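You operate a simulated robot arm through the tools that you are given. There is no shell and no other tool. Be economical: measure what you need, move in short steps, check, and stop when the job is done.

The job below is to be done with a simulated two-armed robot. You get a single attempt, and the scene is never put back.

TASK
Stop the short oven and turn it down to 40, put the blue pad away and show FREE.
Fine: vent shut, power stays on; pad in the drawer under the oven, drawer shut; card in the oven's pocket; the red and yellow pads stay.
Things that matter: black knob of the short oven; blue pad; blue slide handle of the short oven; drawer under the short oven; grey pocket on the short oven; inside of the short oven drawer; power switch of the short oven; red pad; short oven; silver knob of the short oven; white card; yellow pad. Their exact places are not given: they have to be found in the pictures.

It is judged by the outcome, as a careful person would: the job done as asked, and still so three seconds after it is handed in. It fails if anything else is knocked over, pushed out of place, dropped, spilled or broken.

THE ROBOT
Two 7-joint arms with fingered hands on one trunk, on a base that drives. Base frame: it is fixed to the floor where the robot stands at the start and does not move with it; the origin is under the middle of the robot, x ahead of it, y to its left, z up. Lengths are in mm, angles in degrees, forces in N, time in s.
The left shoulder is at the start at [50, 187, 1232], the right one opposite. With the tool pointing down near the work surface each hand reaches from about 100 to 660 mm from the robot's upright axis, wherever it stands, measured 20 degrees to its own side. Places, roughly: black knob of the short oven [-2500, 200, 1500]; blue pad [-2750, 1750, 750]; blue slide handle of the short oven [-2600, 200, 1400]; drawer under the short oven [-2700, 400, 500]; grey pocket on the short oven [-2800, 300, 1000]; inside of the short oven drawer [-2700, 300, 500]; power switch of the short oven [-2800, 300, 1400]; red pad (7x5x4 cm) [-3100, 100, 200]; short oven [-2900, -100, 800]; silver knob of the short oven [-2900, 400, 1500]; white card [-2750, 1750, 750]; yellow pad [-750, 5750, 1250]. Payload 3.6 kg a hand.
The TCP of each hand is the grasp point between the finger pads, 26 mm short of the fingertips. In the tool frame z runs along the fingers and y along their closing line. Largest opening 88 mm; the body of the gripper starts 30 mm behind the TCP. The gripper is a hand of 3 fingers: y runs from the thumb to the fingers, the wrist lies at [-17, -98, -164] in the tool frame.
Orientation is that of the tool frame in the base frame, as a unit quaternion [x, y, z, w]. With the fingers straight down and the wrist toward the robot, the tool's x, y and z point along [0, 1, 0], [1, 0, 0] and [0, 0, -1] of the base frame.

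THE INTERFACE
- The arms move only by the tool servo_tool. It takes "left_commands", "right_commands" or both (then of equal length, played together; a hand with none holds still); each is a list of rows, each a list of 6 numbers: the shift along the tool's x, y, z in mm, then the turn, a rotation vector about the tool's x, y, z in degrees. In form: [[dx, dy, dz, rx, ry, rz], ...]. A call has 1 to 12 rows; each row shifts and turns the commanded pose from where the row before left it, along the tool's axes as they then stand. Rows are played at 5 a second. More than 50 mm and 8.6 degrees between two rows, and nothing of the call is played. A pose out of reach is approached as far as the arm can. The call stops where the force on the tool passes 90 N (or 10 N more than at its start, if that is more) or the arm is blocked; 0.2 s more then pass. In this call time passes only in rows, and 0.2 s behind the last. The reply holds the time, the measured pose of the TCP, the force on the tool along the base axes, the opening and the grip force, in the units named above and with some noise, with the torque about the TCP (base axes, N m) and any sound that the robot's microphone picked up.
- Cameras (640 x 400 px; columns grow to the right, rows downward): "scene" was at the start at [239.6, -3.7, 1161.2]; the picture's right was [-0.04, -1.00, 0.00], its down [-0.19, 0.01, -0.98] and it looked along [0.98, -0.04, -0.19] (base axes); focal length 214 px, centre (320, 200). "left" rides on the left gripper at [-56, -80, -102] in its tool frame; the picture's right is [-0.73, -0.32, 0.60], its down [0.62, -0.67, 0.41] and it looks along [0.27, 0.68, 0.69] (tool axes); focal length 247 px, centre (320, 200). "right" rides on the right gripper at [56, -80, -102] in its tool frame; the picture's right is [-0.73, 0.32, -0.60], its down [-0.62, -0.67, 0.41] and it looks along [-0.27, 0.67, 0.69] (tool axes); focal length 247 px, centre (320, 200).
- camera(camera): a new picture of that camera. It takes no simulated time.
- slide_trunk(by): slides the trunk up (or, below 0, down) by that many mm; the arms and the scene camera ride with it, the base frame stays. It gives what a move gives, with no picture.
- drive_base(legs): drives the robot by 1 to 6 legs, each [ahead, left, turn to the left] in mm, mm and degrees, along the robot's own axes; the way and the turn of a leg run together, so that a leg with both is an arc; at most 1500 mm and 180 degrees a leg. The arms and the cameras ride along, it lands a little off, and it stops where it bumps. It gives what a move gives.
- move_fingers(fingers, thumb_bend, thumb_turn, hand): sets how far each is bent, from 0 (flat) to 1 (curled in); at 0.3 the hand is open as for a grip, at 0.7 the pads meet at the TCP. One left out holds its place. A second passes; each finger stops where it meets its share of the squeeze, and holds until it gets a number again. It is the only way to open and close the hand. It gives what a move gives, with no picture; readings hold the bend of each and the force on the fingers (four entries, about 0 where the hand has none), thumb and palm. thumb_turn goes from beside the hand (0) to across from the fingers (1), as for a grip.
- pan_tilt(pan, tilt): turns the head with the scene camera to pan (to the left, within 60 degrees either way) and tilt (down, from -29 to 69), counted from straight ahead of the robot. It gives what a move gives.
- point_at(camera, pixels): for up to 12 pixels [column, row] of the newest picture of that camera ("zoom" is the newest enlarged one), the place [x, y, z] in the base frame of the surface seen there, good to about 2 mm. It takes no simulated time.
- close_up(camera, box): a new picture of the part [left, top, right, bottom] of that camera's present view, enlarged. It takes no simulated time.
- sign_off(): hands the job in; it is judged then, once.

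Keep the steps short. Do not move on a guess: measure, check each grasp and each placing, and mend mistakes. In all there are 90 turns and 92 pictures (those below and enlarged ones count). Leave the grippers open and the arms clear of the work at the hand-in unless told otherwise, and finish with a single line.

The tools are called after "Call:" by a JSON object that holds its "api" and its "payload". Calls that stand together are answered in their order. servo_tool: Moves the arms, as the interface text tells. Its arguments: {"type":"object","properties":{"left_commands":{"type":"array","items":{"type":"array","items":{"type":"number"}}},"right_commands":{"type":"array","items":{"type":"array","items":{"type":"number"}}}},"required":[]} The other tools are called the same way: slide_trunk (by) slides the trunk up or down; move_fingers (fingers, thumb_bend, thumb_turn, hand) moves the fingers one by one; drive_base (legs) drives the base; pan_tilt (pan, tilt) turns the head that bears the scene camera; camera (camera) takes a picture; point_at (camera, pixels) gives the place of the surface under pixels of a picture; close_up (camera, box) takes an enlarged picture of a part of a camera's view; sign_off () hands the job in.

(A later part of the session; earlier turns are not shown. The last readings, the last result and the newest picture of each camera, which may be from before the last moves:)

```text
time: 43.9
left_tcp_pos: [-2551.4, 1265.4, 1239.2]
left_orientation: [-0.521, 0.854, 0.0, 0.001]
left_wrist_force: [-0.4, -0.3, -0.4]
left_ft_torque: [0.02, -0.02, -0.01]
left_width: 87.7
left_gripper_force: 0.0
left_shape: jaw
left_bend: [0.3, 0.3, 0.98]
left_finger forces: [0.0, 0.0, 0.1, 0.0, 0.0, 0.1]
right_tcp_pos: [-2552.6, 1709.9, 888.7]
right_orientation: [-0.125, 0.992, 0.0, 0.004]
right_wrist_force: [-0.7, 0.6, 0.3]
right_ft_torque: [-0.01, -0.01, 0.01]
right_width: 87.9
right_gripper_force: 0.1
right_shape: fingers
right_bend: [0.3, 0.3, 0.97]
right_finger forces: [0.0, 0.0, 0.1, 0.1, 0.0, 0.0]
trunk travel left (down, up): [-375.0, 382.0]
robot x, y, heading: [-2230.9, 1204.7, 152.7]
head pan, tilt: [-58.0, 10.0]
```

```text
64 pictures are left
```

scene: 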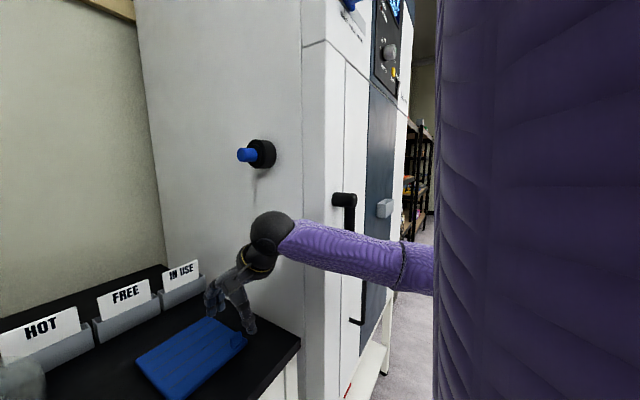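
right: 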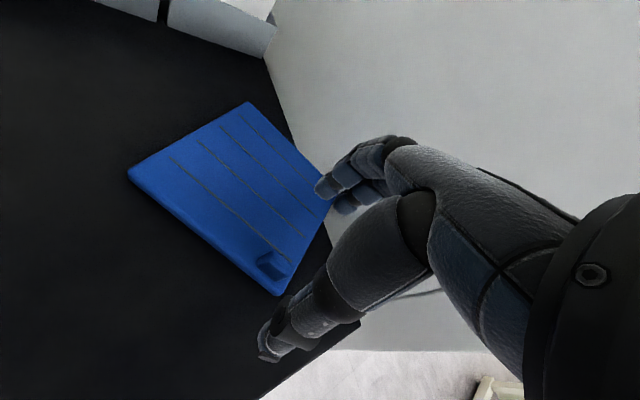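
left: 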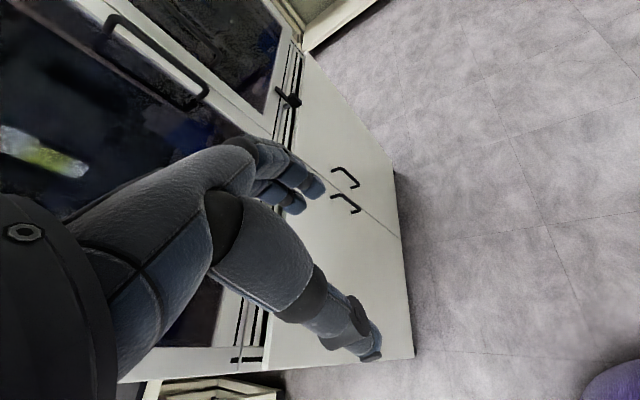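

Predicted tab pixel (273,267) vs seen (271,265): aligned. I pre-close the hand halfway before descending, to see that thumb and fingers straddle the tab.

Call:
{"api": "move_fingers", "payload": {"hand": "right", "fingers": 0.55, "thumb_bend": 0.55}}

Call:
{"api": "camera", "payload": {"camera": "right"}}

Call:
{"api": "close_up", "payload": {"camera": "scene", "box": [192, 265, 288, 355]}}

```text
time: 44.9
left_tcp_pos: [-2550.0, 1266.5, 1237.9]
left_orientation: [-0.52, 0.854, -0.001, 0.001]
left_wrist_force: [0.9, 0.9, 0.6]
left_ft_torque: [0.05, -0.01, 0.04]
left_width: 87.9
left_gripper_force: 0.0
left_shape: jaw
left_bend: [0.3, 0.3, 0.98]
left_finger forces: [0.0, 0.1, 0.0, 0.0, 0.1, 0.0]
right_tcp_pos: [-2551.6, 1710.0, 889.0]
right_orientation: [-0.126, 0.992, 0.0, 0.002]
right_wrist_force: [0.5, 0.6, 0.4]
right_ft_torque: [0.0, 0.0, 0.01]
right_width: 34.6
right_gripper_force: 0.0
right_shape: fingers
right_bend: [0.55, 0.55, 0.97]
right_finger forces: [0.1, 0.0, 0.1, 0.0, 0.0, 0.1]
trunk travel left (down, up): [-375.0, 382.0]
robot x, y, heading: [-2232.1, 1207.0, 152.8]
head pan, tilt: [-58.0, 10.0]
```

```text
63 pictures are left
```

right: 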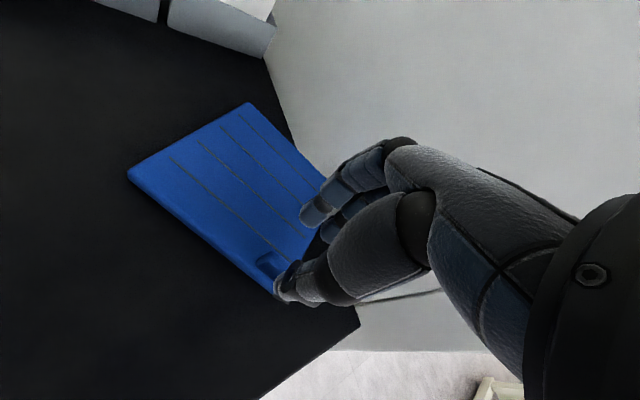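

```text
4.44 times, centred on (240, 310) of scene
```

zoom: 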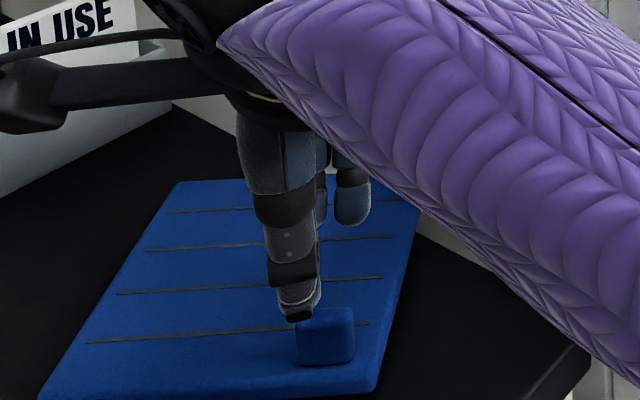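

Thumb in front, fingers beyond. I lower 40 mm and check.

Call:
{"api": "servo_tool", "payload": {"right_commands": [[0, 0, 25, 0, 0, 0], [0, 0, 15, 0, 0, 0], [0, 0, 7, 0, 0, 0]]}}

Call:
{"api": "close_up", "payload": {"camera": "scene", "box": [200, 295, 280, 355]}}

Call:
{"api": "point_at", "payload": {"camera": "zoom", "pixels": [[250, 280], [295, 310], [310, 330], [360, 320], [430, 300]]}}

```text
time: 45.7
left_tcp_pos: [-2550.2, 1265.7, 1238.5]
left_orientation: [-0.521, 0.854, -0.001, 0.001]
left_wrist_force: [-0.2, -0.1, 1.4]
left_ft_torque: [-0.04, 0.01, 0.01]
left_width: 87.9
left_gripper_force: 0.0
left_shape: jaw
left_bend: [0.3, 0.3, 0.98]
left_finger forces: [0.0, 0.0, 0.0, 0.1, 0.0, 0.1]
right_tcp_pos: [-2550.8, 1711.1, 842.1]
right_orientation: [-0.127, 0.992, 0.002, 0.002]
right_wrist_force: [0.2, 1.1, 0.9]
right_ft_torque: [0.05, 0.05, 0.03]
right_width: 34.3
right_gripper_force: 1.2
right_shape: fingers
right_bend: [0.55, 0.55, 0.97]
right_finger forces: [1.7, 0.2, 0.0, 0.0, 0.0, 0.1]
trunk travel left (down, up): [-375.0, 382.0]
robot x, y, heading: [-2233.7, 1204.0, 153.2]
head pan, tilt: [-58.0, 10.0]
```

```text
6.67 times, centred on (240, 325) of scene
```

zoom: 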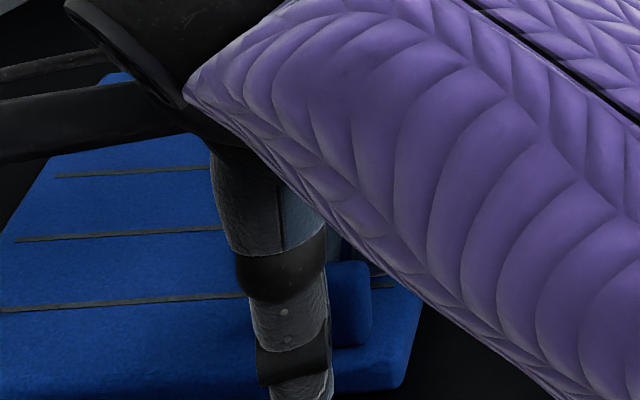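

```text
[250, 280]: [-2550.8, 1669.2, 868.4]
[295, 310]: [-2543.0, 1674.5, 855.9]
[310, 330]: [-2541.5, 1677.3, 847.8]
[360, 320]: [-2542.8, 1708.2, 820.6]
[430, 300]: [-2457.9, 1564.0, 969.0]
```

Thumb centred on the tab; one finger lightly touches (1.7 N), so I raise 3 mm, then close thumb and fingers gently in steps.

Call:
{"api": "servo_tool", "payload": {"right_commands": [[0, 0, -3, 0, 0, 0]]}}

Call:
{"api": "move_fingers", "payload": {"hand": "right", "fingers": 0.63, "thumb_bend": 0.65}}

Call:
{"api": "move_fingers", "payload": {"hand": "right", "fingers": 0.69, "thumb_bend": 0.69}}

Call:
{"api": "camera", "payload": {"camera": "right"}}

```text
time: 46.1
left_tcp_pos: [-2549.9, 1265.2, 1237.8]
left_orientation: [-0.521, 0.854, -0.001, 0.0]
left_wrist_force: [-0.3, 0.4, 0.0]
left_ft_torque: [-0.01, 0.01, 0.0]
left_width: 87.7
left_gripper_force: 0.1
left_shape: jaw
left_bend: [0.3, 0.3, 0.98]
left_finger forces: [0.1, 0.0, 0.1, 0.0, 0.1, 0.0]
right_tcp_pos: [-2550.8, 1710.5, 843.8]
right_orientation: [-0.126, 0.992, 0.001, 0.004]
right_wrist_force: [0.4, -0.8, 0.5]
right_ft_torque: [0.01, 0.03, -0.01]
right_width: 34.4
right_gripper_force: 0.0
right_shape: fingers
right_bend: [0.55, 0.55, 0.97]
right_finger forces: [0.0, 0.0, 0.1, 0.1, 0.1, 0.0]
trunk travel left (down, up): [-375.0, 382.0]
robot x, y, heading: [-2227.6, 1206.7, 152.9]
head pan, tilt: [-58.0, 10.0]
```

```text
time: 47.1
left_tcp_pos: [-2550.7, 1267.2, 1238.5]
left_orientation: [-0.521, 0.854, 0.0, 0.001]
left_wrist_force: [-0.5, -0.6, -0.3]
left_ft_torque: [-0.03, -0.02, 0.03]
left_width: 87.7
left_gripper_force: 0.1
left_shape: jaw
left_bend: [0.3, 0.3, 0.98]
left_finger forces: [0.1, 0.1, 0.0, 0.0, 0.0, 0.0]
right_tcp_pos: [-2550.7, 1709.3, 844.3]
right_orientation: [-0.126, 0.992, 0.0, 0.002]
right_wrist_force: [1.1, -0.6, 0.2]
right_ft_torque: [0.0, 0.02, 0.0]
right_width: 15.1
right_gripper_force: 0.1
right_shape: fingers
right_bend: [0.63, 0.65, 0.97]
right_finger forces: [0.0, 0.1, 0.0, 0.0, 0.1, 0.0]
trunk travel left (down, up): [-375.0, 382.0]
robot x, y, heading: [-2230.6, 1203.8, 152.7]
head pan, tilt: [-58.0, 10.0]
```

```text
time: 48.1
left_tcp_pos: [-2550.2, 1265.4, 1237.5]
left_orientation: [-0.521, 0.854, -0.001, 0.001]
left_wrist_force: [0.8, -0.6, 0.2]
left_ft_torque: [0.0, -0.04, -0.02]
left_width: 87.6
left_gripper_force: 0.1
left_shape: jaw
left_bend: [0.3, 0.3, 0.98]
left_finger forces: [0.1, 0.0, 0.0, 0.0, 0.1, 0.1]
right_tcp_pos: [-2552.2, 1710.9, 843.9]
right_orientation: [-0.126, 0.992, 0.001, 0.002]
right_wrist_force: [-0.1, 0.2, 0.1]
right_ft_torque: [0.0, 0.01, -0.02]
right_width: 8.3
right_gripper_force: 2.0
right_shape: fingers
right_bend: [0.67, 0.67, 0.97]
right_finger forces: [2.3, 0.0, 0.1, 0.0, 2.2, 0.0]
trunk travel left (down, up): [-375.0, 382.0]
robot x, y, heading: [-2229.2, 1208.4, 152.7]
head pan, tilt: [-58.0, 10.0]
```

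```text
60 pictures are left
```

right: 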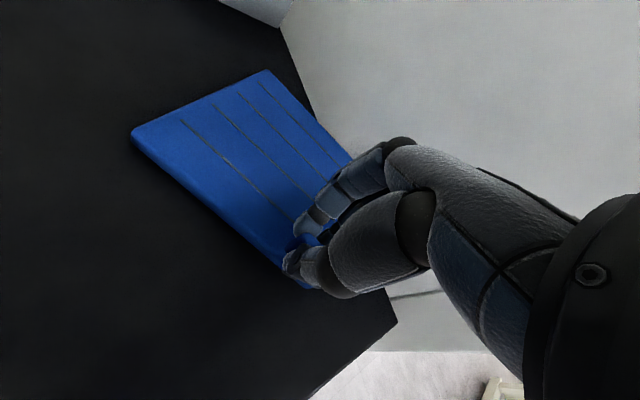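

The tab is held at 8.3 mm but lightly, by one finger and the thumb. I squeeze more and read the forces.

Call:
{"api": "move_fingers", "payload": {"hand": "right", "fingers": 0.78, "thumb_bend": 0.78}}

Call:
{"api": "close_up", "payload": {"camera": "right", "box": [230, 180, 390, 310]}}

```text
time: 49.1
left_tcp_pos: [-2550.0, 1265.0, 1238.3]
left_orientation: [-0.521, 0.854, -0.001, 0.001]
left_wrist_force: [-0.1, -0.2, 0.1]
left_ft_torque: [-0.01, -0.02, 0.02]
left_width: 87.7
left_gripper_force: 0.1
left_shape: jaw
left_bend: [0.3, 0.3, 0.98]
left_finger forces: [0.0, 0.0, 0.0, 0.0, 0.1, 0.0]
right_tcp_pos: [-2551.4, 1711.5, 844.6]
right_orientation: [-0.126, 0.992, 0.0, 0.002]
right_wrist_force: [0.3, -0.6, 0.4]
right_ft_torque: [-0.05, -0.05, -0.01]
right_width: 5.6
right_gripper_force: 14.5
right_shape: fingers
right_bend: [0.74, 0.68, 0.97]
right_finger forces: [11.1, 3.4, 0.0, 0.0, 14.7, 0.0]
trunk travel left (down, up): [-375.0, 382.0]
robot x, y, heading: [-2230.6, 1203.6, 152.8]
head pan, tilt: [-58.0, 10.0]
```

```text
3.08 times, centred on (310, 245) of right
```

zoom: 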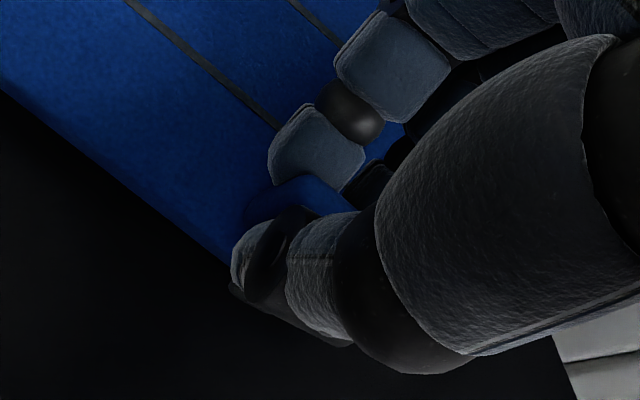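

Now 14.7 N on the thumb against 11+3 N on the fingers, tab visibly pinched. I lift slowly 30 mm and check.

Call:
{"api": "servo_tool", "payload": {"right_commands": [[0, 0, -5, 0, 0, 0], [0, 0, -10, 0, 0, 0], [0, 0, -15, 0, 0, 0], [0, 0, -10, 0, 0, 0]]}}

Call:
{"api": "camera", "payload": {"camera": "right"}}

Call:
{"api": "camera", "payload": {"camera": "scene"}}

```text
time: 50.1
left_tcp_pos: [-2549.7, 1265.8, 1238.2]
left_orientation: [-0.521, 0.853, -0.001, 0.0]
left_wrist_force: [0.0, 0.9, -0.4]
left_ft_torque: [0.0, 0.0, 0.0]
left_width: 87.8
left_gripper_force: 0.1
left_shape: jaw
left_bend: [0.3, 0.3, 0.98]
left_finger forces: [0.0, 0.1, 0.0, 0.0, 0.0, 0.0]
right_tcp_pos: [-2553.6, 1709.7, 884.4]
right_orientation: [-0.126, 0.992, 0.0, 0.003]
right_wrist_force: [-0.3, -0.2, -0.6]
right_ft_torque: [0.01, -0.07, 0.02]
right_width: 5.4
right_gripper_force: 14.6
right_shape: fingers
right_bend: [0.74, 0.68, 0.97]
right_finger forces: [10.9, 3.5, 0.0, 0.0, 14.6, 0.0]
trunk travel left (down, up): [-375.0, 382.0]
robot x, y, heading: [-2231.0, 1200.4, 152.7]
head pan, tilt: [-58.0, 10.0]
```

```text
58 pictures are left
```

right: 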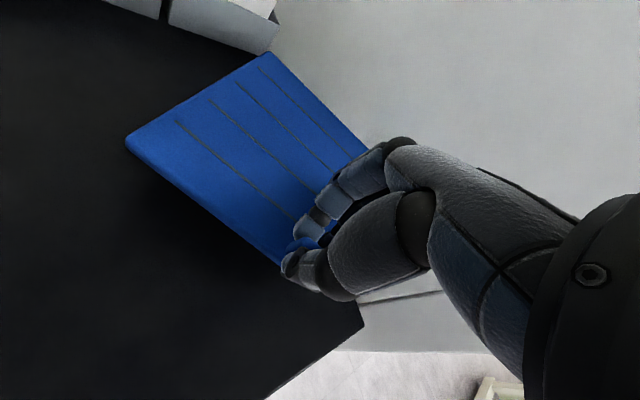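

```text
57 pictures are left
```

scene: 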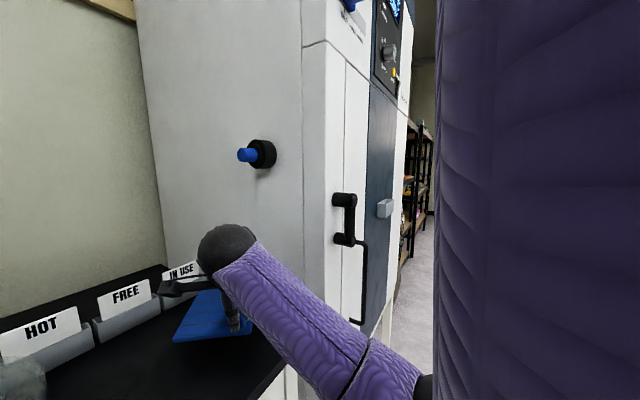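

The pad hangs level in the grip. I lift a bit more, back away from the table and turn left toward the oven.

Call:
{"api": "servo_tool", "payload": {"right_commands": [[0, 0, -30, 0, 0, 0], [0, 0, -30, 0, 0, 0]]}}

Call:
{"api": "drive_base", "payload": {"legs": [[-380, 0, 0], [0, 0, 45]]}}

Call:
{"api": "pan_tilt", "payload": {"pan": 20, "tilt": 20}}

Call:
{"api": "camera", "payload": {"camera": "scene"}}

```text
time: 50.7
left_tcp_pos: [-2551.1, 1266.3, 1238.6]
left_orientation: [-0.521, 0.853, -0.001, 0.001]
left_wrist_force: [0.0, 0.1, -0.4]
left_ft_torque: [0.0, 0.03, 0.0]
left_width: 88.0
left_gripper_force: 0.0
left_shape: jaw
left_bend: [0.3, 0.3, 0.98]
left_finger forces: [0.1, 0.0, 0.1, 0.0, 0.1, 0.0]
right_tcp_pos: [-2553.0, 1711.2, 943.6]
right_orientation: [-0.127, 0.992, 0.0, 0.002]
right_wrist_force: [1.0, 0.1, -0.7]
right_ft_torque: [-0.02, -0.05, 0.01]
right_width: 5.4
right_gripper_force: 14.5
right_shape: fingers
right_bend: [0.74, 0.68, 0.97]
right_finger forces: [10.9, 3.5, 0.1, 0.1, 14.6, 0.1]
trunk travel left (down, up): [-375.0, 382.0]
robot x, y, heading: [-2230.4, 1204.1, 152.8]
head pan, tilt: [-58.0, 10.0]
```

```text
time: 55.2
left_tcp_pos: [-2155.3, 843.0, 1237.8]
left_orientation: [0.807, -0.59, 0.0, 0.001]
left_wrist_force: [0.3, 0.6, 0.1]
left_ft_torque: [0.01, 0.02, 0.0]
left_width: 87.8
left_gripper_force: 0.1
left_shape: jaw
left_bend: [0.3, 0.3, 0.98]
left_finger forces: [0.0, 0.1, 0.0, 0.0, 0.0, 0.1]
right_tcp_pos: [-2470.2, 1156.5, 943.4]
right_orientation: [-0.496, 0.868, 0.002, 0.002]
right_wrist_force: [0.6, -0.9, -1.1]
right_ft_torque: [0.01, -0.04, 0.01]
right_width: 5.4
right_gripper_force: 14.3
right_shape: fingers
right_bend: [0.74, 0.68, 0.97]
right_finger forces: [10.3, 3.3, 0.0, 0.0, 13.9, 0.0]
trunk travel left (down, up): [-375.0, 382.0]
robot x, y, heading: [-1883.6, 1025.8, -162.4]
head pan, tilt: [-58.0, 10.0]
```

```text
time: 56.7
left_tcp_pos: [-2154.2, 843.1, 1239.3]
left_orientation: [0.808, -0.589, 0.001, -0.001]
left_wrist_force: [-1.0, -0.1, 0.3]
left_ft_torque: [-0.02, -0.01, -0.02]
left_width: 87.7
left_gripper_force: 0.2
left_shape: jaw
left_bend: [0.3, 0.3, 0.98]
left_finger forces: [0.1, 0.0, 0.1, 0.0, 0.1, 0.0]
right_tcp_pos: [-2469.8, 1157.0, 943.8]
right_orientation: [-0.495, 0.869, 0.001, 0.002]
right_wrist_force: [-0.2, 0.1, -2.3]
right_ft_torque: [0.03, -0.05, 0.01]
right_width: 5.4
right_gripper_force: 13.8
right_shape: fingers
right_bend: [0.74, 0.68, 0.97]
right_finger forces: [10.4, 3.4, 0.0, 0.1, 13.9, 0.0]
trunk travel left (down, up): [-375.0, 382.0]
robot x, y, heading: [-1881.4, 1023.7, -162.3]
head pan, tilt: [20.0, 20.0]
```

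```text
56 pictures are left
```

scene: 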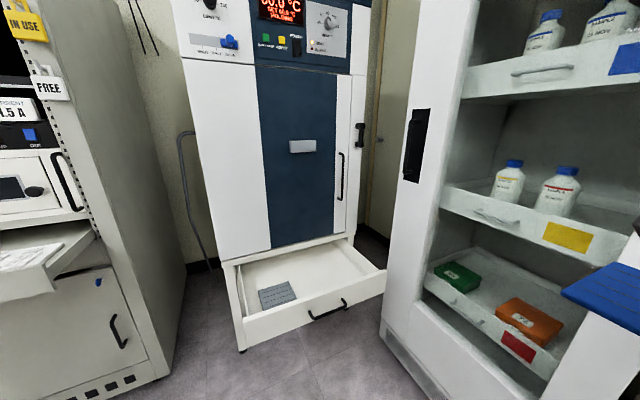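

I see the oven: control panel, grey pocket at (303,146), open drawer. I measure key points.

Call:
{"api": "point_at", "payload": {"camera": "scene", "pixels": [[303, 146], [260, 240], [345, 232], [241, 322], [385, 275], [328, 310], [278, 295], [320, 265], [290, 335], [190, 50], [345, 75], [230, 42]]}}

Call:
{"api": "close_up", "payload": {"camera": "scene", "box": [220, 230, 400, 350]}}

```text
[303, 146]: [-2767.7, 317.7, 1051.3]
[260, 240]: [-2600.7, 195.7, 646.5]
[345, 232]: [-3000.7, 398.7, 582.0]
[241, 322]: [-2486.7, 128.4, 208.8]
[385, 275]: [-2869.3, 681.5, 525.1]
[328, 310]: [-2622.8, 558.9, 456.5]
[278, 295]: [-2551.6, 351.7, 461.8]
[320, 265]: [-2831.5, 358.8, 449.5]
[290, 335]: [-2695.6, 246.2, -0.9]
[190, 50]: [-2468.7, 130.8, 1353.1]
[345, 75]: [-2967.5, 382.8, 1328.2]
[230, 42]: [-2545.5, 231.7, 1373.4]
```

```text
3.33 times, centred on (310, 290) of scene
```

zoom: 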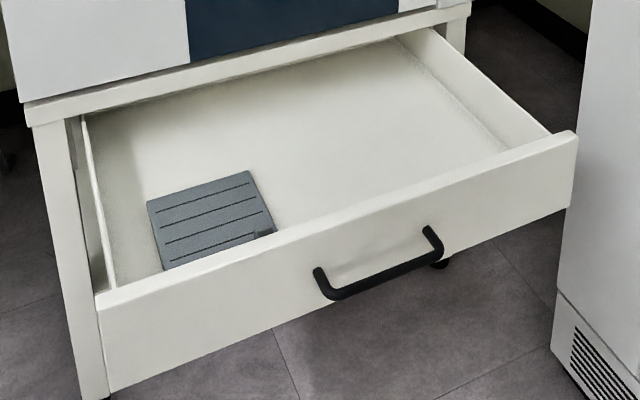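

A grey pad already lies left in the drawer; free room is right. Drawer floor z≈449, front q≈300 mm out from the door. I turn to face the oven, realign the hand with the robot, move in front of it, and lower the trunk.

Call:
{"api": "drive_base", "payload": {"legs": [[0, 0, 45.5]]}}

Call:
{"api": "servo_tool", "payload": {"right_commands": [[0, 0, 0, 0, 0, -8], [0, 0, 0, 0, 0, -8], [0, 0, 0, 0, 0, -8], [0, 0, 0, 0, 0, -8], [0, 0, 0, 0, 0, -8], [0, 0, 0, 0, 0, -8]]}}

Call:
{"api": "drive_base", "payload": {"legs": [[161, -282, 0]]}}

Call:
{"api": "slide_trunk", "payload": {"by": -200}}

Call:
{"api": "pan_tilt", "payload": {"pan": -10, "tilt": 35}}

Call:
{"api": "camera", "payload": {"camera": "scene"}}

```text
time: 59.2
left_tcp_pos: [-1941.6, 705.4, 1238.1]
left_orientation: [0.973, -0.23, 0.001, -0.001]
left_wrist_force: [-0.7, 0.1, -0.2]
left_ft_torque: [0.0, 0.01, -0.01]
left_width: 87.8
left_gripper_force: 0.1
left_shape: jaw
left_bend: [0.3, 0.3, 0.98]
left_finger forces: [0.0, 0.0, 0.0, 0.0, 0.1, 0.0]
right_tcp_pos: [-2387.8, 697.1, 943.6]
right_orientation: [0.794, -0.608, -0.001, -0.003]
right_wrist_force: [-0.4, -0.7, -0.9]
right_ft_torque: [0.05, -0.02, -0.02]
right_width: 5.2
right_gripper_force: 13.5
right_shape: fingers
right_bend: [0.74, 0.68, 0.97]
right_finger forces: [10.0, 3.2, 0.1, 0.1, 13.3, 0.0]
trunk travel left (down, up): [-375.0, 382.0]
robot x, y, heading: [-1884.0, 1028.0, -116.4]
head pan, tilt: [20.0, 20.0]
```

```text
time: 60.6
left_tcp_pos: [-1944.1, 704.0, 1238.0]
left_orientation: [0.973, -0.23, 0.0, -0.001]
left_wrist_force: [0.4, -0.6, -0.3]
left_ft_torque: [0.0, 0.02, -0.01]
left_width: 88.0
left_gripper_force: 0.0
left_shape: jaw
left_bend: [0.3, 0.3, 0.98]
left_finger forces: [0.0, 0.0, 0.0, 0.1, 0.0, 0.0]
right_tcp_pos: [-2389.0, 698.0, 943.8]
right_orientation: [0.973, -0.231, -0.001, -0.002]
right_wrist_force: [0.4, 0.1, -1.1]
right_ft_torque: [0.05, 0.01, -0.03]
right_width: 4.9
right_gripper_force: 13.5
right_shape: fingers
right_bend: [0.74, 0.68, 0.97]
right_finger forces: [10.1, 3.2, 0.0, 0.0, 13.4, 0.1]
trunk travel left (down, up): [-375.0, 382.0]
robot x, y, heading: [-1886.2, 1022.4, -116.4]
head pan, tilt: [20.0, 20.0]
```

```text
time: 62.8
left_tcp_pos: [-2268.4, 686.8, 1238.3]
left_orientation: [0.973, -0.229, 0.001, -0.001]
left_wrist_force: [-0.9, -0.4, -0.6]
left_ft_torque: [0.02, -0.01, 0.01]
left_width: 87.7
left_gripper_force: 0.2
left_shape: jaw
left_bend: [0.3, 0.3, 0.98]
left_finger forces: [0.0, 0.1, 0.0, 0.0, 0.0, 0.0]
right_tcp_pos: [-2713.5, 678.4, 944.0]
right_orientation: [0.973, -0.231, 0.0, -0.003]
right_wrist_force: [0.1, -0.1, -1.5]
right_ft_torque: [0.08, 0.0, -0.01]
right_width: 5.3
right_gripper_force: 13.9
right_shape: fingers
right_bend: [0.74, 0.68, 0.97]
right_finger forces: [10.1, 3.3, 0.1, 0.0, 13.6, 0.0]
trunk travel left (down, up): [-375.0, 382.0]
robot x, y, heading: [-2209.2, 1003.5, -116.4]
head pan, tilt: [20.0, 20.0]
```

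```text
time: 64.9
left_tcp_pos: [-2267.8, 686.3, 1039.3]
left_orientation: [0.973, -0.229, 0.0, 0.001]
left_wrist_force: [-0.2, 0.4, -0.6]
left_ft_torque: [-0.01, 0.01, 0.0]
left_width: 87.9
left_gripper_force: 0.0
left_shape: jaw
left_bend: [0.3, 0.3, 0.98]
left_finger forces: [0.0, 0.0, 0.1, 0.0, 0.1, 0.1]
right_tcp_pos: [-2712.6, 677.7, 745.2]
right_orientation: [0.973, -0.231, -0.001, -0.002]
right_wrist_force: [-0.6, -0.3, 0.3]
right_ft_torque: [0.03, 0.03, 0.01]
right_width: 5.0
right_gripper_force: 13.1
right_shape: fingers
right_bend: [0.75, 0.68, 0.97]
right_finger forces: [10.3, 3.3, 0.1, 0.0, 13.6, 0.0]
trunk travel left (down, up): [-175.0, 582.0]
robot x, y, heading: [-2207.4, 1007.1, -116.4]
head pan, tilt: [20.0, 20.0]
```

```text
time: 65.9
left_tcp_pos: [-2267.4, 686.3, 1038.3]
left_orientation: [0.973, -0.229, 0.001, -0.001]
left_wrist_force: [0.9, 0.3, 1.0]
left_ft_torque: [0.01, -0.03, 0.01]
left_width: 87.9
left_gripper_force: 0.0
left_shape: jaw
left_bend: [0.3, 0.3, 0.98]
left_finger forces: [0.0, 0.0, 0.0, 0.1, 0.0, 0.0]
right_tcp_pos: [-2711.9, 677.7, 743.9]
right_orientation: [0.973, -0.232, -0.001, -0.003]
right_wrist_force: [0.3, -0.5, -0.5]
right_ft_torque: [0.03, 0.0, -0.01]
right_width: 5.0
right_gripper_force: 13.5
right_shape: fingers
right_bend: [0.75, 0.68, 0.97]
right_finger forces: [10.2, 3.3, 0.0, 0.0, 13.6, 0.1]
trunk travel left (down, up): [-175.0, 582.0]
robot x, y, heading: [-2209.2, 1005.9, -116.5]
head pan, tilt: [-10.0, 35.0]
```

```text
54 pictures are left
```

scene: 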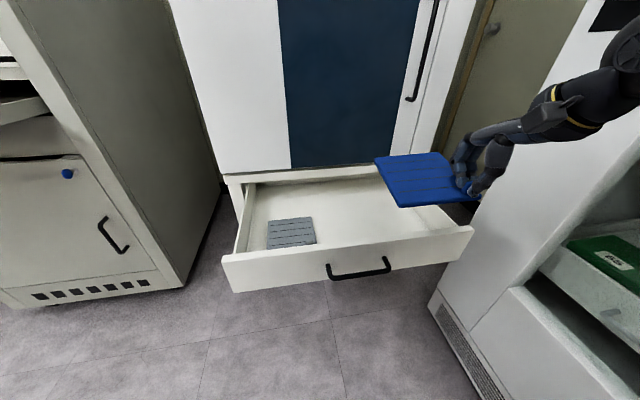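

The pad hangs well. I measure drawer interior corners and the grey pad to choose the spot.

Call:
{"api": "point_at", "payload": {"camera": "scene", "pixels": [[228, 258], [470, 230], [425, 218], [262, 190], [300, 245], [350, 220], [312, 220], [400, 205], [480, 240], [450, 140]]}}

```text
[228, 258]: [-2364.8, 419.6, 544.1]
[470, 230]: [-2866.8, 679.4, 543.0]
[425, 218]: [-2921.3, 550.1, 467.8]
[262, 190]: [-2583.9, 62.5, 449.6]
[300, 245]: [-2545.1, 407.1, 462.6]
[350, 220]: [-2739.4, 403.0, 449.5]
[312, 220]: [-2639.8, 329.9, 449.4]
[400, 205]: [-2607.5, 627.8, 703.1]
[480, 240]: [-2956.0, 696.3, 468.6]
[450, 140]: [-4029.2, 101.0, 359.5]
```

Free strip runs p from +35 to -300; grey pad stays clear. I lower the hand 105 mm, drive in 100 mm, and look down at the base clearance.

Call:
{"api": "servo_tool", "payload": {"right_commands": [[0, 0, 35, 0, 0, 0], [0, 0, 35, 0, 0, 0], [0, 0, 35, 0, 0, 0]]}}

Call:
{"api": "drive_base", "payload": {"legs": [[100, 0, 0]]}}

Call:
{"api": "pan_tilt", "payload": {"pan": 0, "tilt": 60}}

Call:
{"api": "camera", "payload": {"camera": "scene"}}

```text
time: 66.7
left_tcp_pos: [-2266.7, 686.8, 1038.9]
left_orientation: [0.973, -0.23, 0.0, -0.001]
left_wrist_force: [0.1, -0.4, -0.1]
left_ft_torque: [0.05, 0.04, 0.03]
left_width: 87.9
left_gripper_force: 0.1
left_shape: jaw
left_bend: [0.3, 0.3, 0.98]
left_finger forces: [0.0, 0.0, 0.0, 0.1, 0.1, 0.0]
right_tcp_pos: [-2714.0, 677.8, 638.8]
right_orientation: [0.973, -0.232, -0.002, -0.003]
right_wrist_force: [0.5, 0.6, -0.8]
right_ft_torque: [0.04, 0.03, 0.02]
right_width: 4.9
right_gripper_force: 13.8
right_shape: fingers
right_bend: [0.75, 0.68, 0.97]
right_finger forces: [10.3, 3.5, 0.0, 0.0, 13.8, 0.0]
trunk travel left (down, up): [-175.0, 582.0]
robot x, y, heading: [-2213.8, 1006.8, -116.3]
head pan, tilt: [-10.0, 35.0]
```

```text
time: 67.8
left_tcp_pos: [-2312.7, 596.0, 1038.0]
left_orientation: [0.973, -0.23, 0.0, -0.001]
left_wrist_force: [0.3, 0.6, -0.4]
left_ft_torque: [-0.03, -0.01, 0.0]
left_width: 87.6
left_gripper_force: 0.0
left_shape: jaw
left_bend: [0.3, 0.3, 0.98]
left_finger forces: [0.0, 0.0, 0.1, 0.1, 0.0, 0.0]
right_tcp_pos: [-2760.0, 589.0, 638.8]
right_orientation: [0.973, -0.232, -0.001, -0.003]
right_wrist_force: [-0.3, -0.3, -1.2]
right_ft_torque: [0.05, -0.01, -0.01]
right_width: 4.8
right_gripper_force: 13.8
right_shape: fingers
right_bend: [0.75, 0.68, 0.97]
right_finger forces: [10.6, 3.4, 0.0, 0.0, 14.0, 0.1]
trunk travel left (down, up): [-175.0, 582.0]
robot x, y, heading: [-2253.8, 917.8, -116.3]
head pan, tilt: [-10.0, 35.0]
```

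```text
time: 68.7
left_tcp_pos: [-2312.5, 596.5, 1038.1]
left_orientation: [0.973, -0.23, 0.0, -0.001]
left_wrist_force: [0.4, 0.5, 0.2]
left_ft_torque: [-0.01, -0.01, 0.01]
left_width: 88.0
left_gripper_force: 0.0
left_shape: jaw
left_bend: [0.3, 0.3, 0.98]
left_finger forces: [0.0, 0.1, 0.1, 0.0, 0.0, 0.1]
right_tcp_pos: [-2759.4, 587.5, 639.3]
right_orientation: [0.973, -0.231, -0.001, -0.003]
right_wrist_force: [-0.3, 0.4, -0.6]
right_ft_torque: [0.06, 0.01, -0.02]
right_width: 4.9
right_gripper_force: 14.4
right_shape: fingers
right_bend: [0.75, 0.68, 0.97]
right_finger forces: [10.4, 3.2, 0.0, 0.0, 13.9, 0.0]
trunk travel left (down, up): [-175.0, 582.0]
robot x, y, heading: [-2257.4, 918.3, -116.4]
head pan, tilt: [0.0, 60.0]
```

```text
53 pictures are left
```

scene: 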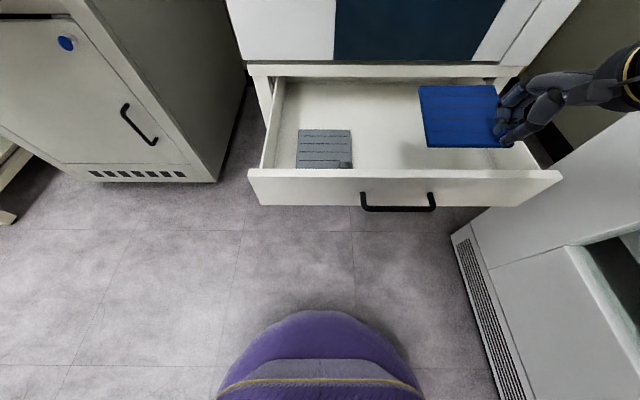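

I measure the robot's base front (310,315), handle, and fridge edge, to see how far I may drive.

Call:
{"api": "point_at", "payload": {"camera": "scene", "pixels": [[310, 314], [310, 340], [398, 208], [462, 235], [460, 120], [505, 135], [488, 100]]}}

```text
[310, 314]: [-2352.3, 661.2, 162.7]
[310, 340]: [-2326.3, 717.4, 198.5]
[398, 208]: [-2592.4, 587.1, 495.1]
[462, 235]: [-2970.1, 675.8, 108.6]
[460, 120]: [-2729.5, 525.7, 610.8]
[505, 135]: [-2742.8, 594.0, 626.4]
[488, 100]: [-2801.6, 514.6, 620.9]
```

80 mm will remain between base and handle. I drive in another 95 mm.

Call:
{"api": "drive_base", "payload": {"legs": [[95, 0, -0.4]]}}

Call:
{"api": "camera", "payload": {"camera": "scene"}}

```text
time: 69.8
left_tcp_pos: [-2358.6, 512.2, 1038.3]
left_orientation: [0.972, -0.233, 0.001, 0.0]
left_wrist_force: [-0.2, -0.4, -0.2]
left_ft_torque: [0.02, 0.0, 0.01]
left_width: 87.7
left_gripper_force: 0.1
left_shape: jaw
left_bend: [0.3, 0.3, 0.98]
left_finger forces: [0.1, 0.0, 0.0, 0.1, 0.0, 0.1]
right_tcp_pos: [-2802.6, 508.6, 639.1]
right_orientation: [0.972, -0.236, -0.001, -0.003]
right_wrist_force: [0.4, -0.2, -2.2]
right_ft_torque: [0.02, 0.01, 0.03]
right_width: 4.8
right_gripper_force: 13.7
right_shape: fingers
right_bend: [0.75, 0.68, 0.97]
right_finger forces: [10.5, 3.3, 0.0, 0.0, 13.9, 0.0]
trunk travel left (down, up): [-175.0, 582.0]
robot x, y, heading: [-2301.2, 830.0, -117.0]
head pan, tilt: [0.0, 60.0]
```

```text
52 pictures are left
```

scene: 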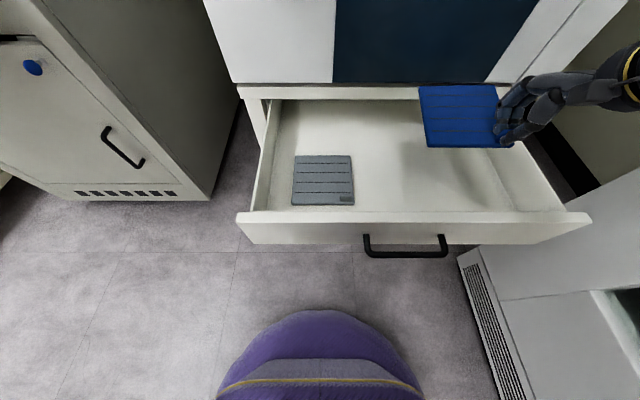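

Pad is above the free area. I lower 125 mm straight down.

Call:
{"api": "servo_tool", "payload": {"right_commands": [[5, 0, 30, 0, 0, 0], [5, 0, 30, 0, 0, 0], [5, 0, 30, 0, 0, 0], [0, 0, 20, 0, 0, 0], [0, 0, 15, 0, 0, 0]]}}

Call:
{"api": "camera", "payload": {"camera": "scene"}}

Call:
{"api": "point_at", "payload": {"camera": "scene", "pixels": [[460, 120], [425, 140], [500, 200]]}}

```text
time: 71.0
left_tcp_pos: [-2356.1, 513.6, 1039.0]
left_orientation: [0.973, -0.232, 0.001, -0.001]
left_wrist_force: [-0.4, -0.6, 0.7]
left_ft_torque: [-0.03, -0.02, -0.04]
left_width: 87.7
left_gripper_force: 0.1
left_shape: jaw
left_bend: [0.3, 0.3, 0.98]
left_finger forces: [0.0, 0.1, 0.0, 0.1, 0.0, 0.1]
right_tcp_pos: [-2787.4, 502.5, 512.8]
right_orientation: [0.972, -0.235, -0.001, -0.002]
right_wrist_force: [0.0, 0.5, -0.2]
right_ft_torque: [0.03, 0.02, 0.04]
right_width: 4.9
right_gripper_force: 13.5
right_shape: fingers
right_bend: [0.75, 0.68, 0.97]
right_finger forces: [10.6, 3.4, 0.0, 0.0, 13.9, 0.0]
trunk travel left (down, up): [-175.0, 582.0]
robot x, y, heading: [-2297.5, 829.4, -116.6]
head pan, tilt: [0.0, 60.0]
```

```text
51 pictures are left
```

scene: 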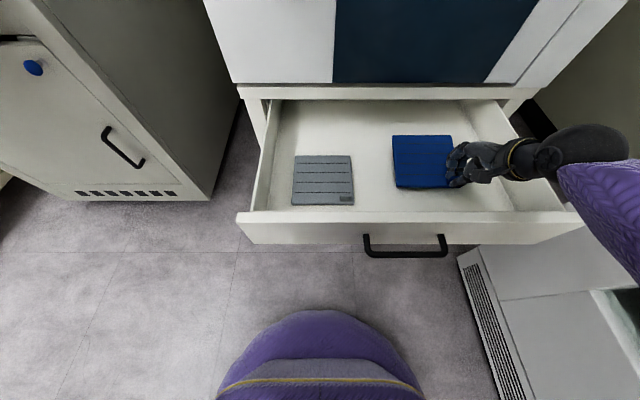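

```text
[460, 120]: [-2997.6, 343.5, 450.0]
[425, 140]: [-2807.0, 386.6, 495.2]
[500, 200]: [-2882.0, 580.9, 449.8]
```

Pad hovers a little above the floor. I lower until light contact.

Call:
{"api": "servo_tool", "payload": {"right_commands": [[0, 0, 6, 0, 0, 0], [0, 0, 4, 0, 0, 0], [0, 0, 3, 0, 0, 0]]}}

Call:
{"api": "move_fingers", "payload": {"hand": "right", "fingers": 0.5, "thumb_bend": 0.55}}

Call:
{"api": "servo_tool", "payload": {"right_commands": [[0, 0, -15, 0, 0, 0], [0, 0, -40, 0, 0, 0], [0, 0, -45, 0, 0, 0], [0, 0, -45, 0, 0, 0], [0, 0, -45, 0, 0, 0]]}}

Call:
{"api": "camera", "payload": {"camera": "scene"}}

```text
time: 71.8
left_tcp_pos: [-2356.4, 513.8, 1037.7]
left_orientation: [0.973, -0.232, 0.0, 0.0]
left_wrist_force: [-0.1, -0.1, 0.6]
left_ft_torque: [0.02, 0.02, -0.01]
left_width: 88.0
left_gripper_force: 0.1
left_shape: jaw
left_bend: [0.3, 0.3, 0.98]
left_finger forces: [0.0, 0.0, 0.0, 0.1, 0.1, 0.0]
right_tcp_pos: [-2790.1, 502.6, 501.4]
right_orientation: [0.972, -0.235, -0.001, -0.003]
right_wrist_force: [-0.9, -0.2, 0.3]
right_ft_torque: [0.04, 0.01, 0.02]
right_width: 4.8
right_gripper_force: 14.0
right_shape: fingers
right_bend: [0.75, 0.68, 0.97]
right_finger forces: [10.5, 3.3, 0.0, 0.1, 13.8, 0.1]
trunk travel left (down, up): [-175.0, 582.0]
robot x, y, heading: [-2296.2, 832.9, -116.9]
head pan, tilt: [0.0, 60.0]
```

```text
time: 72.8
left_tcp_pos: [-2356.5, 513.5, 1038.6]
left_orientation: [0.972, -0.233, 0.0, -0.001]
left_wrist_force: [0.0, -0.4, -0.2]
left_ft_torque: [-0.01, -0.01, -0.02]
left_width: 87.8
left_gripper_force: 0.1
left_shape: jaw
left_bend: [0.3, 0.3, 0.98]
left_finger forces: [0.0, 0.0, 0.0, 0.0, 0.1, 0.0]
right_tcp_pos: [-2788.8, 503.0, 500.4]
right_orientation: [0.972, -0.235, -0.001, -0.003]
right_wrist_force: [0.3, -1.5, -0.1]
right_ft_torque: [-0.01, 0.03, -0.03]
right_width: 38.8
right_gripper_force: 0.1
right_shape: fingers
right_bend: [0.5, 0.55, 0.97]
right_finger forces: [0.1, 0.1, 0.1, 0.0, 0.0, 0.1]
trunk travel left (down, up): [-175.0, 582.0]
robot x, y, heading: [-2293.3, 834.9, -116.9]
head pan, tilt: [0.0, 60.0]
```

```text
time: 74.0
left_tcp_pos: [-2356.9, 512.8, 1037.8]
left_orientation: [0.973, -0.232, 0.0, -0.002]
left_wrist_force: [0.4, 1.2, -0.7]
left_ft_torque: [-0.01, 0.03, 0.0]
left_width: 87.7
left_gripper_force: 0.0
left_shape: jaw
left_bend: [0.3, 0.3, 0.98]
left_finger forces: [0.1, 0.1, 0.1, 0.1, 0.0, 0.0]
right_tcp_pos: [-2790.1, 501.9, 690.0]
right_orientation: [0.972, -0.235, -0.001, -0.003]
right_wrist_force: [-0.8, 0.2, -0.5]
right_ft_torque: [-0.01, -0.01, 0.0]
right_width: 39.3
right_gripper_force: 0.0
right_shape: fingers
right_bend: [0.5, 0.55, 0.97]
right_finger forces: [0.0, 0.1, 0.0, 0.1, 0.0, 0.0]
trunk travel left (down, up): [-175.0, 582.0]
robot x, y, heading: [-2296.8, 830.5, -117.0]
head pan, tilt: [0.0, 60.0]
```

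```text
50 pictures are left
```

scene: 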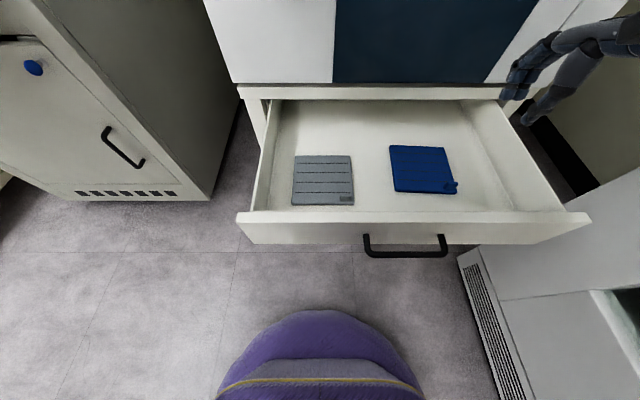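

The pad lies in the drawer next to the grey one. Now shut the drawer: I back out, curl the right hand into a fist and lower it in front of the drawer, right of the handle.

Call:
{"api": "drive_base", "payload": {"legs": [[-270, 0, 0]]}}

Call:
{"api": "move_fingers", "payload": {"hand": "right", "fingers": 1.0, "thumb_bend": 0.4, "thumb_turn": 0.3}}

Call:
{"api": "servo_tool", "payload": {"right_commands": [[0, 0, 45, 0, 0, 0], [0, 0, 45, 0, 0, 0], [0, 0, 45, 0, 0, 0], [0, 0, 45, 0, 0, 0], [0, 0, 20, 0, 0, 0]]}}

Call:
{"api": "pan_tilt", "payload": {"pan": -10, "tilt": 45}}

Call:
{"api": "camera", "payload": {"camera": "scene"}}

```text
time: 76.0
left_tcp_pos: [-2233.5, 754.8, 1039.0]
left_orientation: [0.973, -0.231, 0.001, 0.0]
left_wrist_force: [0.3, 0.0, -0.1]
left_ft_torque: [0.0, -0.01, 0.0]
left_width: 87.7
left_gripper_force: 0.1
left_shape: jaw
left_bend: [0.3, 0.3, 0.98]
left_finger forces: [0.0, 0.0, 0.1, 0.0, 0.0, 0.0]
right_tcp_pos: [-2667.8, 741.2, 691.0]
right_orientation: [0.972, -0.234, -0.002, -0.003]
right_wrist_force: [-0.9, -0.6, 0.6]
right_ft_torque: [0.02, 0.0, 0.06]
right_width: 39.0
right_gripper_force: 0.0
right_shape: fingers
right_bend: [0.5, 0.55, 0.97]
right_finger forces: [0.0, 0.1, 0.1, 0.0, 0.1, 0.0]
trunk travel left (down, up): [-175.0, 582.0]
robot x, y, heading: [-2170.0, 1075.4, -116.8]
head pan, tilt: [0.0, 60.0]
```

```text
time: 77.0
left_tcp_pos: [-2234.5, 753.1, 1038.2]
left_orientation: [0.973, -0.232, 0.0, -0.001]
left_wrist_force: [-0.2, 0.7, -0.1]
left_ft_torque: [-0.02, 0.02, -0.01]
left_width: 87.8
left_gripper_force: 0.2
left_shape: jaw
left_bend: [0.3, 0.3, 0.98]
left_finger forces: [0.1, 0.0, 0.0, 0.0, 0.0, 0.0]
right_tcp_pos: [-2669.1, 741.8, 690.3]
right_orientation: [0.972, -0.235, -0.002, -0.003]
right_wrist_force: [-0.3, 0.7, 0.4]
right_ft_torque: [0.0, 0.0, 0.01]
right_width: 53.4
right_gripper_force: 0.0
right_shape: fingers
right_bend: [1.0, 0.4, 0.3]
right_finger forces: [0.0, 0.0, 0.1, 0.0, 0.1, 0.0]
trunk travel left (down, up): [-175.0, 582.0]
robot x, y, heading: [-2176.2, 1070.9, -117.1]
head pan, tilt: [0.0, 60.0]
```

```text
time: 78.2
left_tcp_pos: [-2235.0, 755.2, 1038.1]
left_orientation: [0.973, -0.231, 0.001, -0.001]
left_wrist_force: [-0.2, 0.1, -0.5]
left_ft_torque: [-0.03, 0.0, 0.0]
left_width: 87.7
left_gripper_force: 0.1
left_shape: jaw
left_bend: [0.3, 0.3, 0.98]
left_finger forces: [0.0, 0.0, 0.0, 0.0, 0.0, 0.1]
right_tcp_pos: [-2668.4, 742.8, 490.8]
right_orientation: [0.972, -0.234, -0.001, -0.003]
right_wrist_force: [0.7, 0.0, 0.4]
right_ft_torque: [-0.01, -0.01, -0.02]
right_width: 53.5
right_gripper_force: 0.0
right_shape: fingers
right_bend: [1.0, 0.4, 0.3]
right_finger forces: [0.1, 0.1, 0.0, 0.0, 0.0, 0.0]
trunk travel left (down, up): [-175.0, 582.0]
robot x, y, heading: [-2178.5, 1076.5, -116.6]
head pan, tilt: [0.0, 60.0]
```

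```text
time: 78.9
left_tcp_pos: [-2235.1, 753.0, 1037.1]
left_orientation: [0.973, -0.231, 0.0, -0.001]
left_wrist_force: [0.2, 0.3, 0.0]
left_ft_torque: [-0.02, 0.02, 0.02]
left_width: 88.0
left_gripper_force: 0.1
left_shape: jaw
left_bend: [0.3, 0.3, 0.98]
left_finger forces: [0.0, 0.1, 0.0, 0.1, 0.0, 0.0]
right_tcp_pos: [-2667.8, 741.8, 493.2]
right_orientation: [0.972, -0.234, -0.001, -0.004]
right_wrist_force: [-0.6, -0.3, -0.2]
right_ft_torque: [0.05, 0.0, 0.0]
right_width: 53.3
right_gripper_force: 0.0
right_shape: fingers
right_bend: [1.0, 0.4, 0.3]
right_finger forces: [0.1, 0.0, 0.1, 0.1, 0.0, 0.0]
trunk travel left (down, up): [-175.0, 582.0]
robot x, y, heading: [-2177.3, 1073.7, -116.7]
head pan, tilt: [-10.0, 45.0]
```

```text
49 pictures are left
```

scene: 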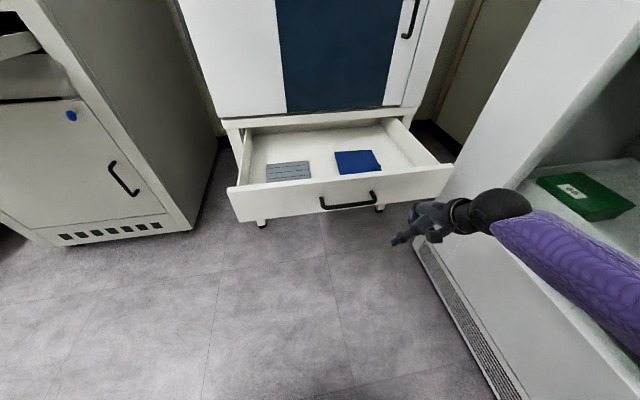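

The fist is ready right of the handle. I drive ahead in stages, pushing.

Call:
{"api": "drive_base", "payload": {"legs": [[90, 15, 0]]}}

Call:
{"api": "camera", "payload": {"camera": "scene"}}

```text
time: 80.0
left_tcp_pos: [-2263.4, 663.8, 1038.6]
left_orientation: [0.973, -0.231, 0.0, -0.001]
left_wrist_force: [-0.5, 0.4, 0.1]
left_ft_torque: [0.01, 0.01, -0.01]
left_width: 87.8
left_gripper_force: 0.0
left_shape: jaw
left_bend: [0.3, 0.3, 0.98]
left_finger forces: [0.0, 0.0, 0.1, 0.1, 0.0, 0.0]
right_tcp_pos: [-2695.6, 651.9, 491.3]
right_orientation: [0.972, -0.234, -0.001, -0.003]
right_wrist_force: [0.9, -0.5, -0.5]
right_ft_torque: [0.02, 0.03, 0.0]
right_width: 53.3
right_gripper_force: 0.0
right_shape: fingers
right_bend: [1.0, 0.4, 0.3]
right_finger forces: [0.1, 0.0, 0.0, 0.0, 0.1, 0.0]
trunk travel left (down, up): [-175.0, 582.0]
robot x, y, heading: [-2203.3, 982.3, -116.7]
head pan, tilt: [-10.0, 45.0]
```

```text
48 pictures are left
```

scene: 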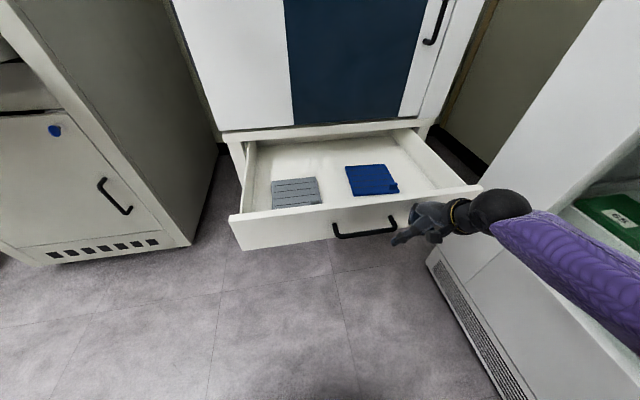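

Fist is just before the drawer front. I push 150 mm.

Call:
{"api": "drive_base", "payload": {"legs": [[150, 0, 0]]}}

Call:
{"api": "camera", "payload": {"camera": "scene"}}

```text
time: 81.4
left_tcp_pos: [-2331.9, 527.9, 1037.7]
left_orientation: [0.973, -0.231, 0.0, 0.0]
left_wrist_force: [0.0, -0.2, -0.4]
left_ft_torque: [0.03, 0.0, 0.02]
left_width: 87.7
left_gripper_force: 0.1
left_shape: jaw
left_bend: [0.3, 0.3, 0.98]
left_finger forces: [0.0, 0.1, 0.0, 0.1, 0.0, 0.0]
right_tcp_pos: [-2764.6, 516.8, 491.8]
right_orientation: [0.972, -0.235, -0.001, -0.003]
right_wrist_force: [-0.5, 0.0, 0.1]
right_ft_torque: [-0.03, 0.01, 0.0]
right_width: 53.3
right_gripper_force: 0.0
right_shape: fingers
right_bend: [1.0, 0.4, 0.3]
right_finger forces: [0.1, 0.0, 0.0, 0.1, 0.1, 0.0]
trunk travel left (down, up): [-175.0, 582.0]
robot x, y, heading: [-2273.5, 845.7, -116.6]
head pan, tilt: [-10.0, 45.0]
```

```text
47 pictures are left
```

scene: 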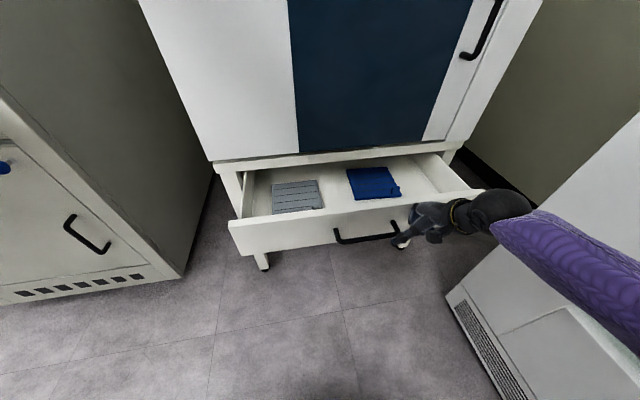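

Drawer slides in with the contents still. I push another 130 mm.

Call:
{"api": "drive_base", "payload": {"legs": [[130, 0, 0]]}}

Call:
{"api": "camera", "payload": {"camera": "scene"}}

```text
time: 82.7
left_tcp_pos: [-2390.6, 412.2, 1038.0]
left_orientation: [0.973, -0.231, 0.0, 0.0]
left_wrist_force: [0.1, 0.8, -0.2]
left_ft_torque: [0.02, -0.01, -0.01]
left_width: 87.8
left_gripper_force: 0.1
left_shape: jaw
left_bend: [0.3, 0.3, 0.98]
left_finger forces: [0.0, 0.0, 0.0, 0.0, 0.0, 0.1]
right_tcp_pos: [-2823.5, 400.4, 491.2]
right_orientation: [0.972, -0.234, -0.001, -0.003]
right_wrist_force: [-0.5, -0.1, 0.5]
right_ft_torque: [-0.02, 0.0, -0.02]
right_width: 53.3
right_gripper_force: 0.0
right_shape: fingers
right_bend: [1.0, 0.4, 0.3]
right_finger forces: [0.0, 0.0, 0.1, 0.1, 0.0, 0.0]
trunk travel left (down, up): [-175.0, 582.0]
robot x, y, heading: [-2329.2, 733.9, -116.9]
head pan, tilt: [-10.0, 45.0]
```

```text
46 pictures are left
```

scene: 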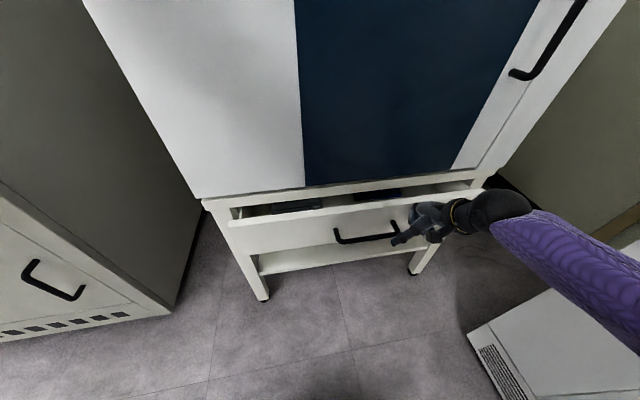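

Nearly shut. I finish with the arm, pushing along tool y in small rows.

Call:
{"api": "servo_tool", "payload": {"right_commands": [[0, 10, 0, 0, 0, 0], [0, 10, 0, 0, 0, 0], [0, 10, 0, 0, 0, 0], [0, 10, 0, 0, 0, 0], [0, 8, 0, 0, 0, 0], [0, 8, 0, 0, 0, 0], [0, 6, 0, 0, 0, 0]]}}

Call:
{"api": "camera", "payload": {"camera": "scene"}}

```text
time: 84.3
left_tcp_pos: [-2388.4, 417.3, 1040.4]
left_orientation: [0.973, -0.232, -0.001, 0.002]
left_wrist_force: [0.0, -0.1, -1.1]
left_ft_torque: [-0.01, 0.01, -0.01]
left_width: 87.6
left_gripper_force: 0.0
left_shape: jaw
left_bend: [0.3, 0.3, 0.98]
left_finger forces: [0.0, 0.0, 0.0, 0.0, 0.0, 0.1]
right_tcp_pos: [-2847.4, 353.3, 490.7]
right_orientation: [0.972, -0.235, -0.001, -0.007]
right_wrist_force: [25.1, 50.4, 15.5]
right_ft_torque: [-3.12, 1.5, 0.12]
right_width: 53.5
right_gripper_force: 28.0
right_shape: fingers
right_bend: [1.0, 0.4, 0.3]
right_finger forces: [33.8, 21.4, 0.1, 0.1, 0.1, 0.7]
trunk travel left (down, up): [-175.0, 582.0]
robot x, y, heading: [-2335.5, 735.8, -116.7]
head pan, tilt: [-10.0, 45.0]
```

```text
45 pictures are left
```

scene: 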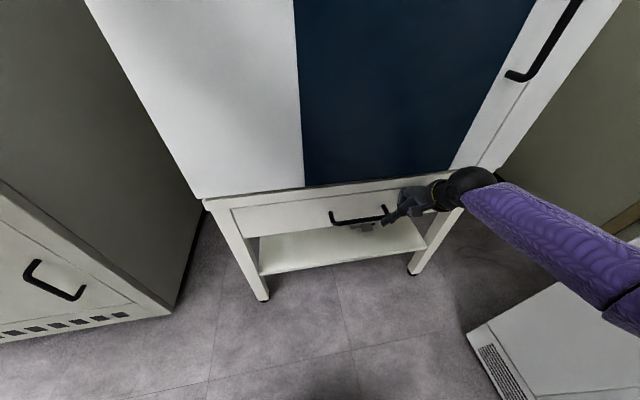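

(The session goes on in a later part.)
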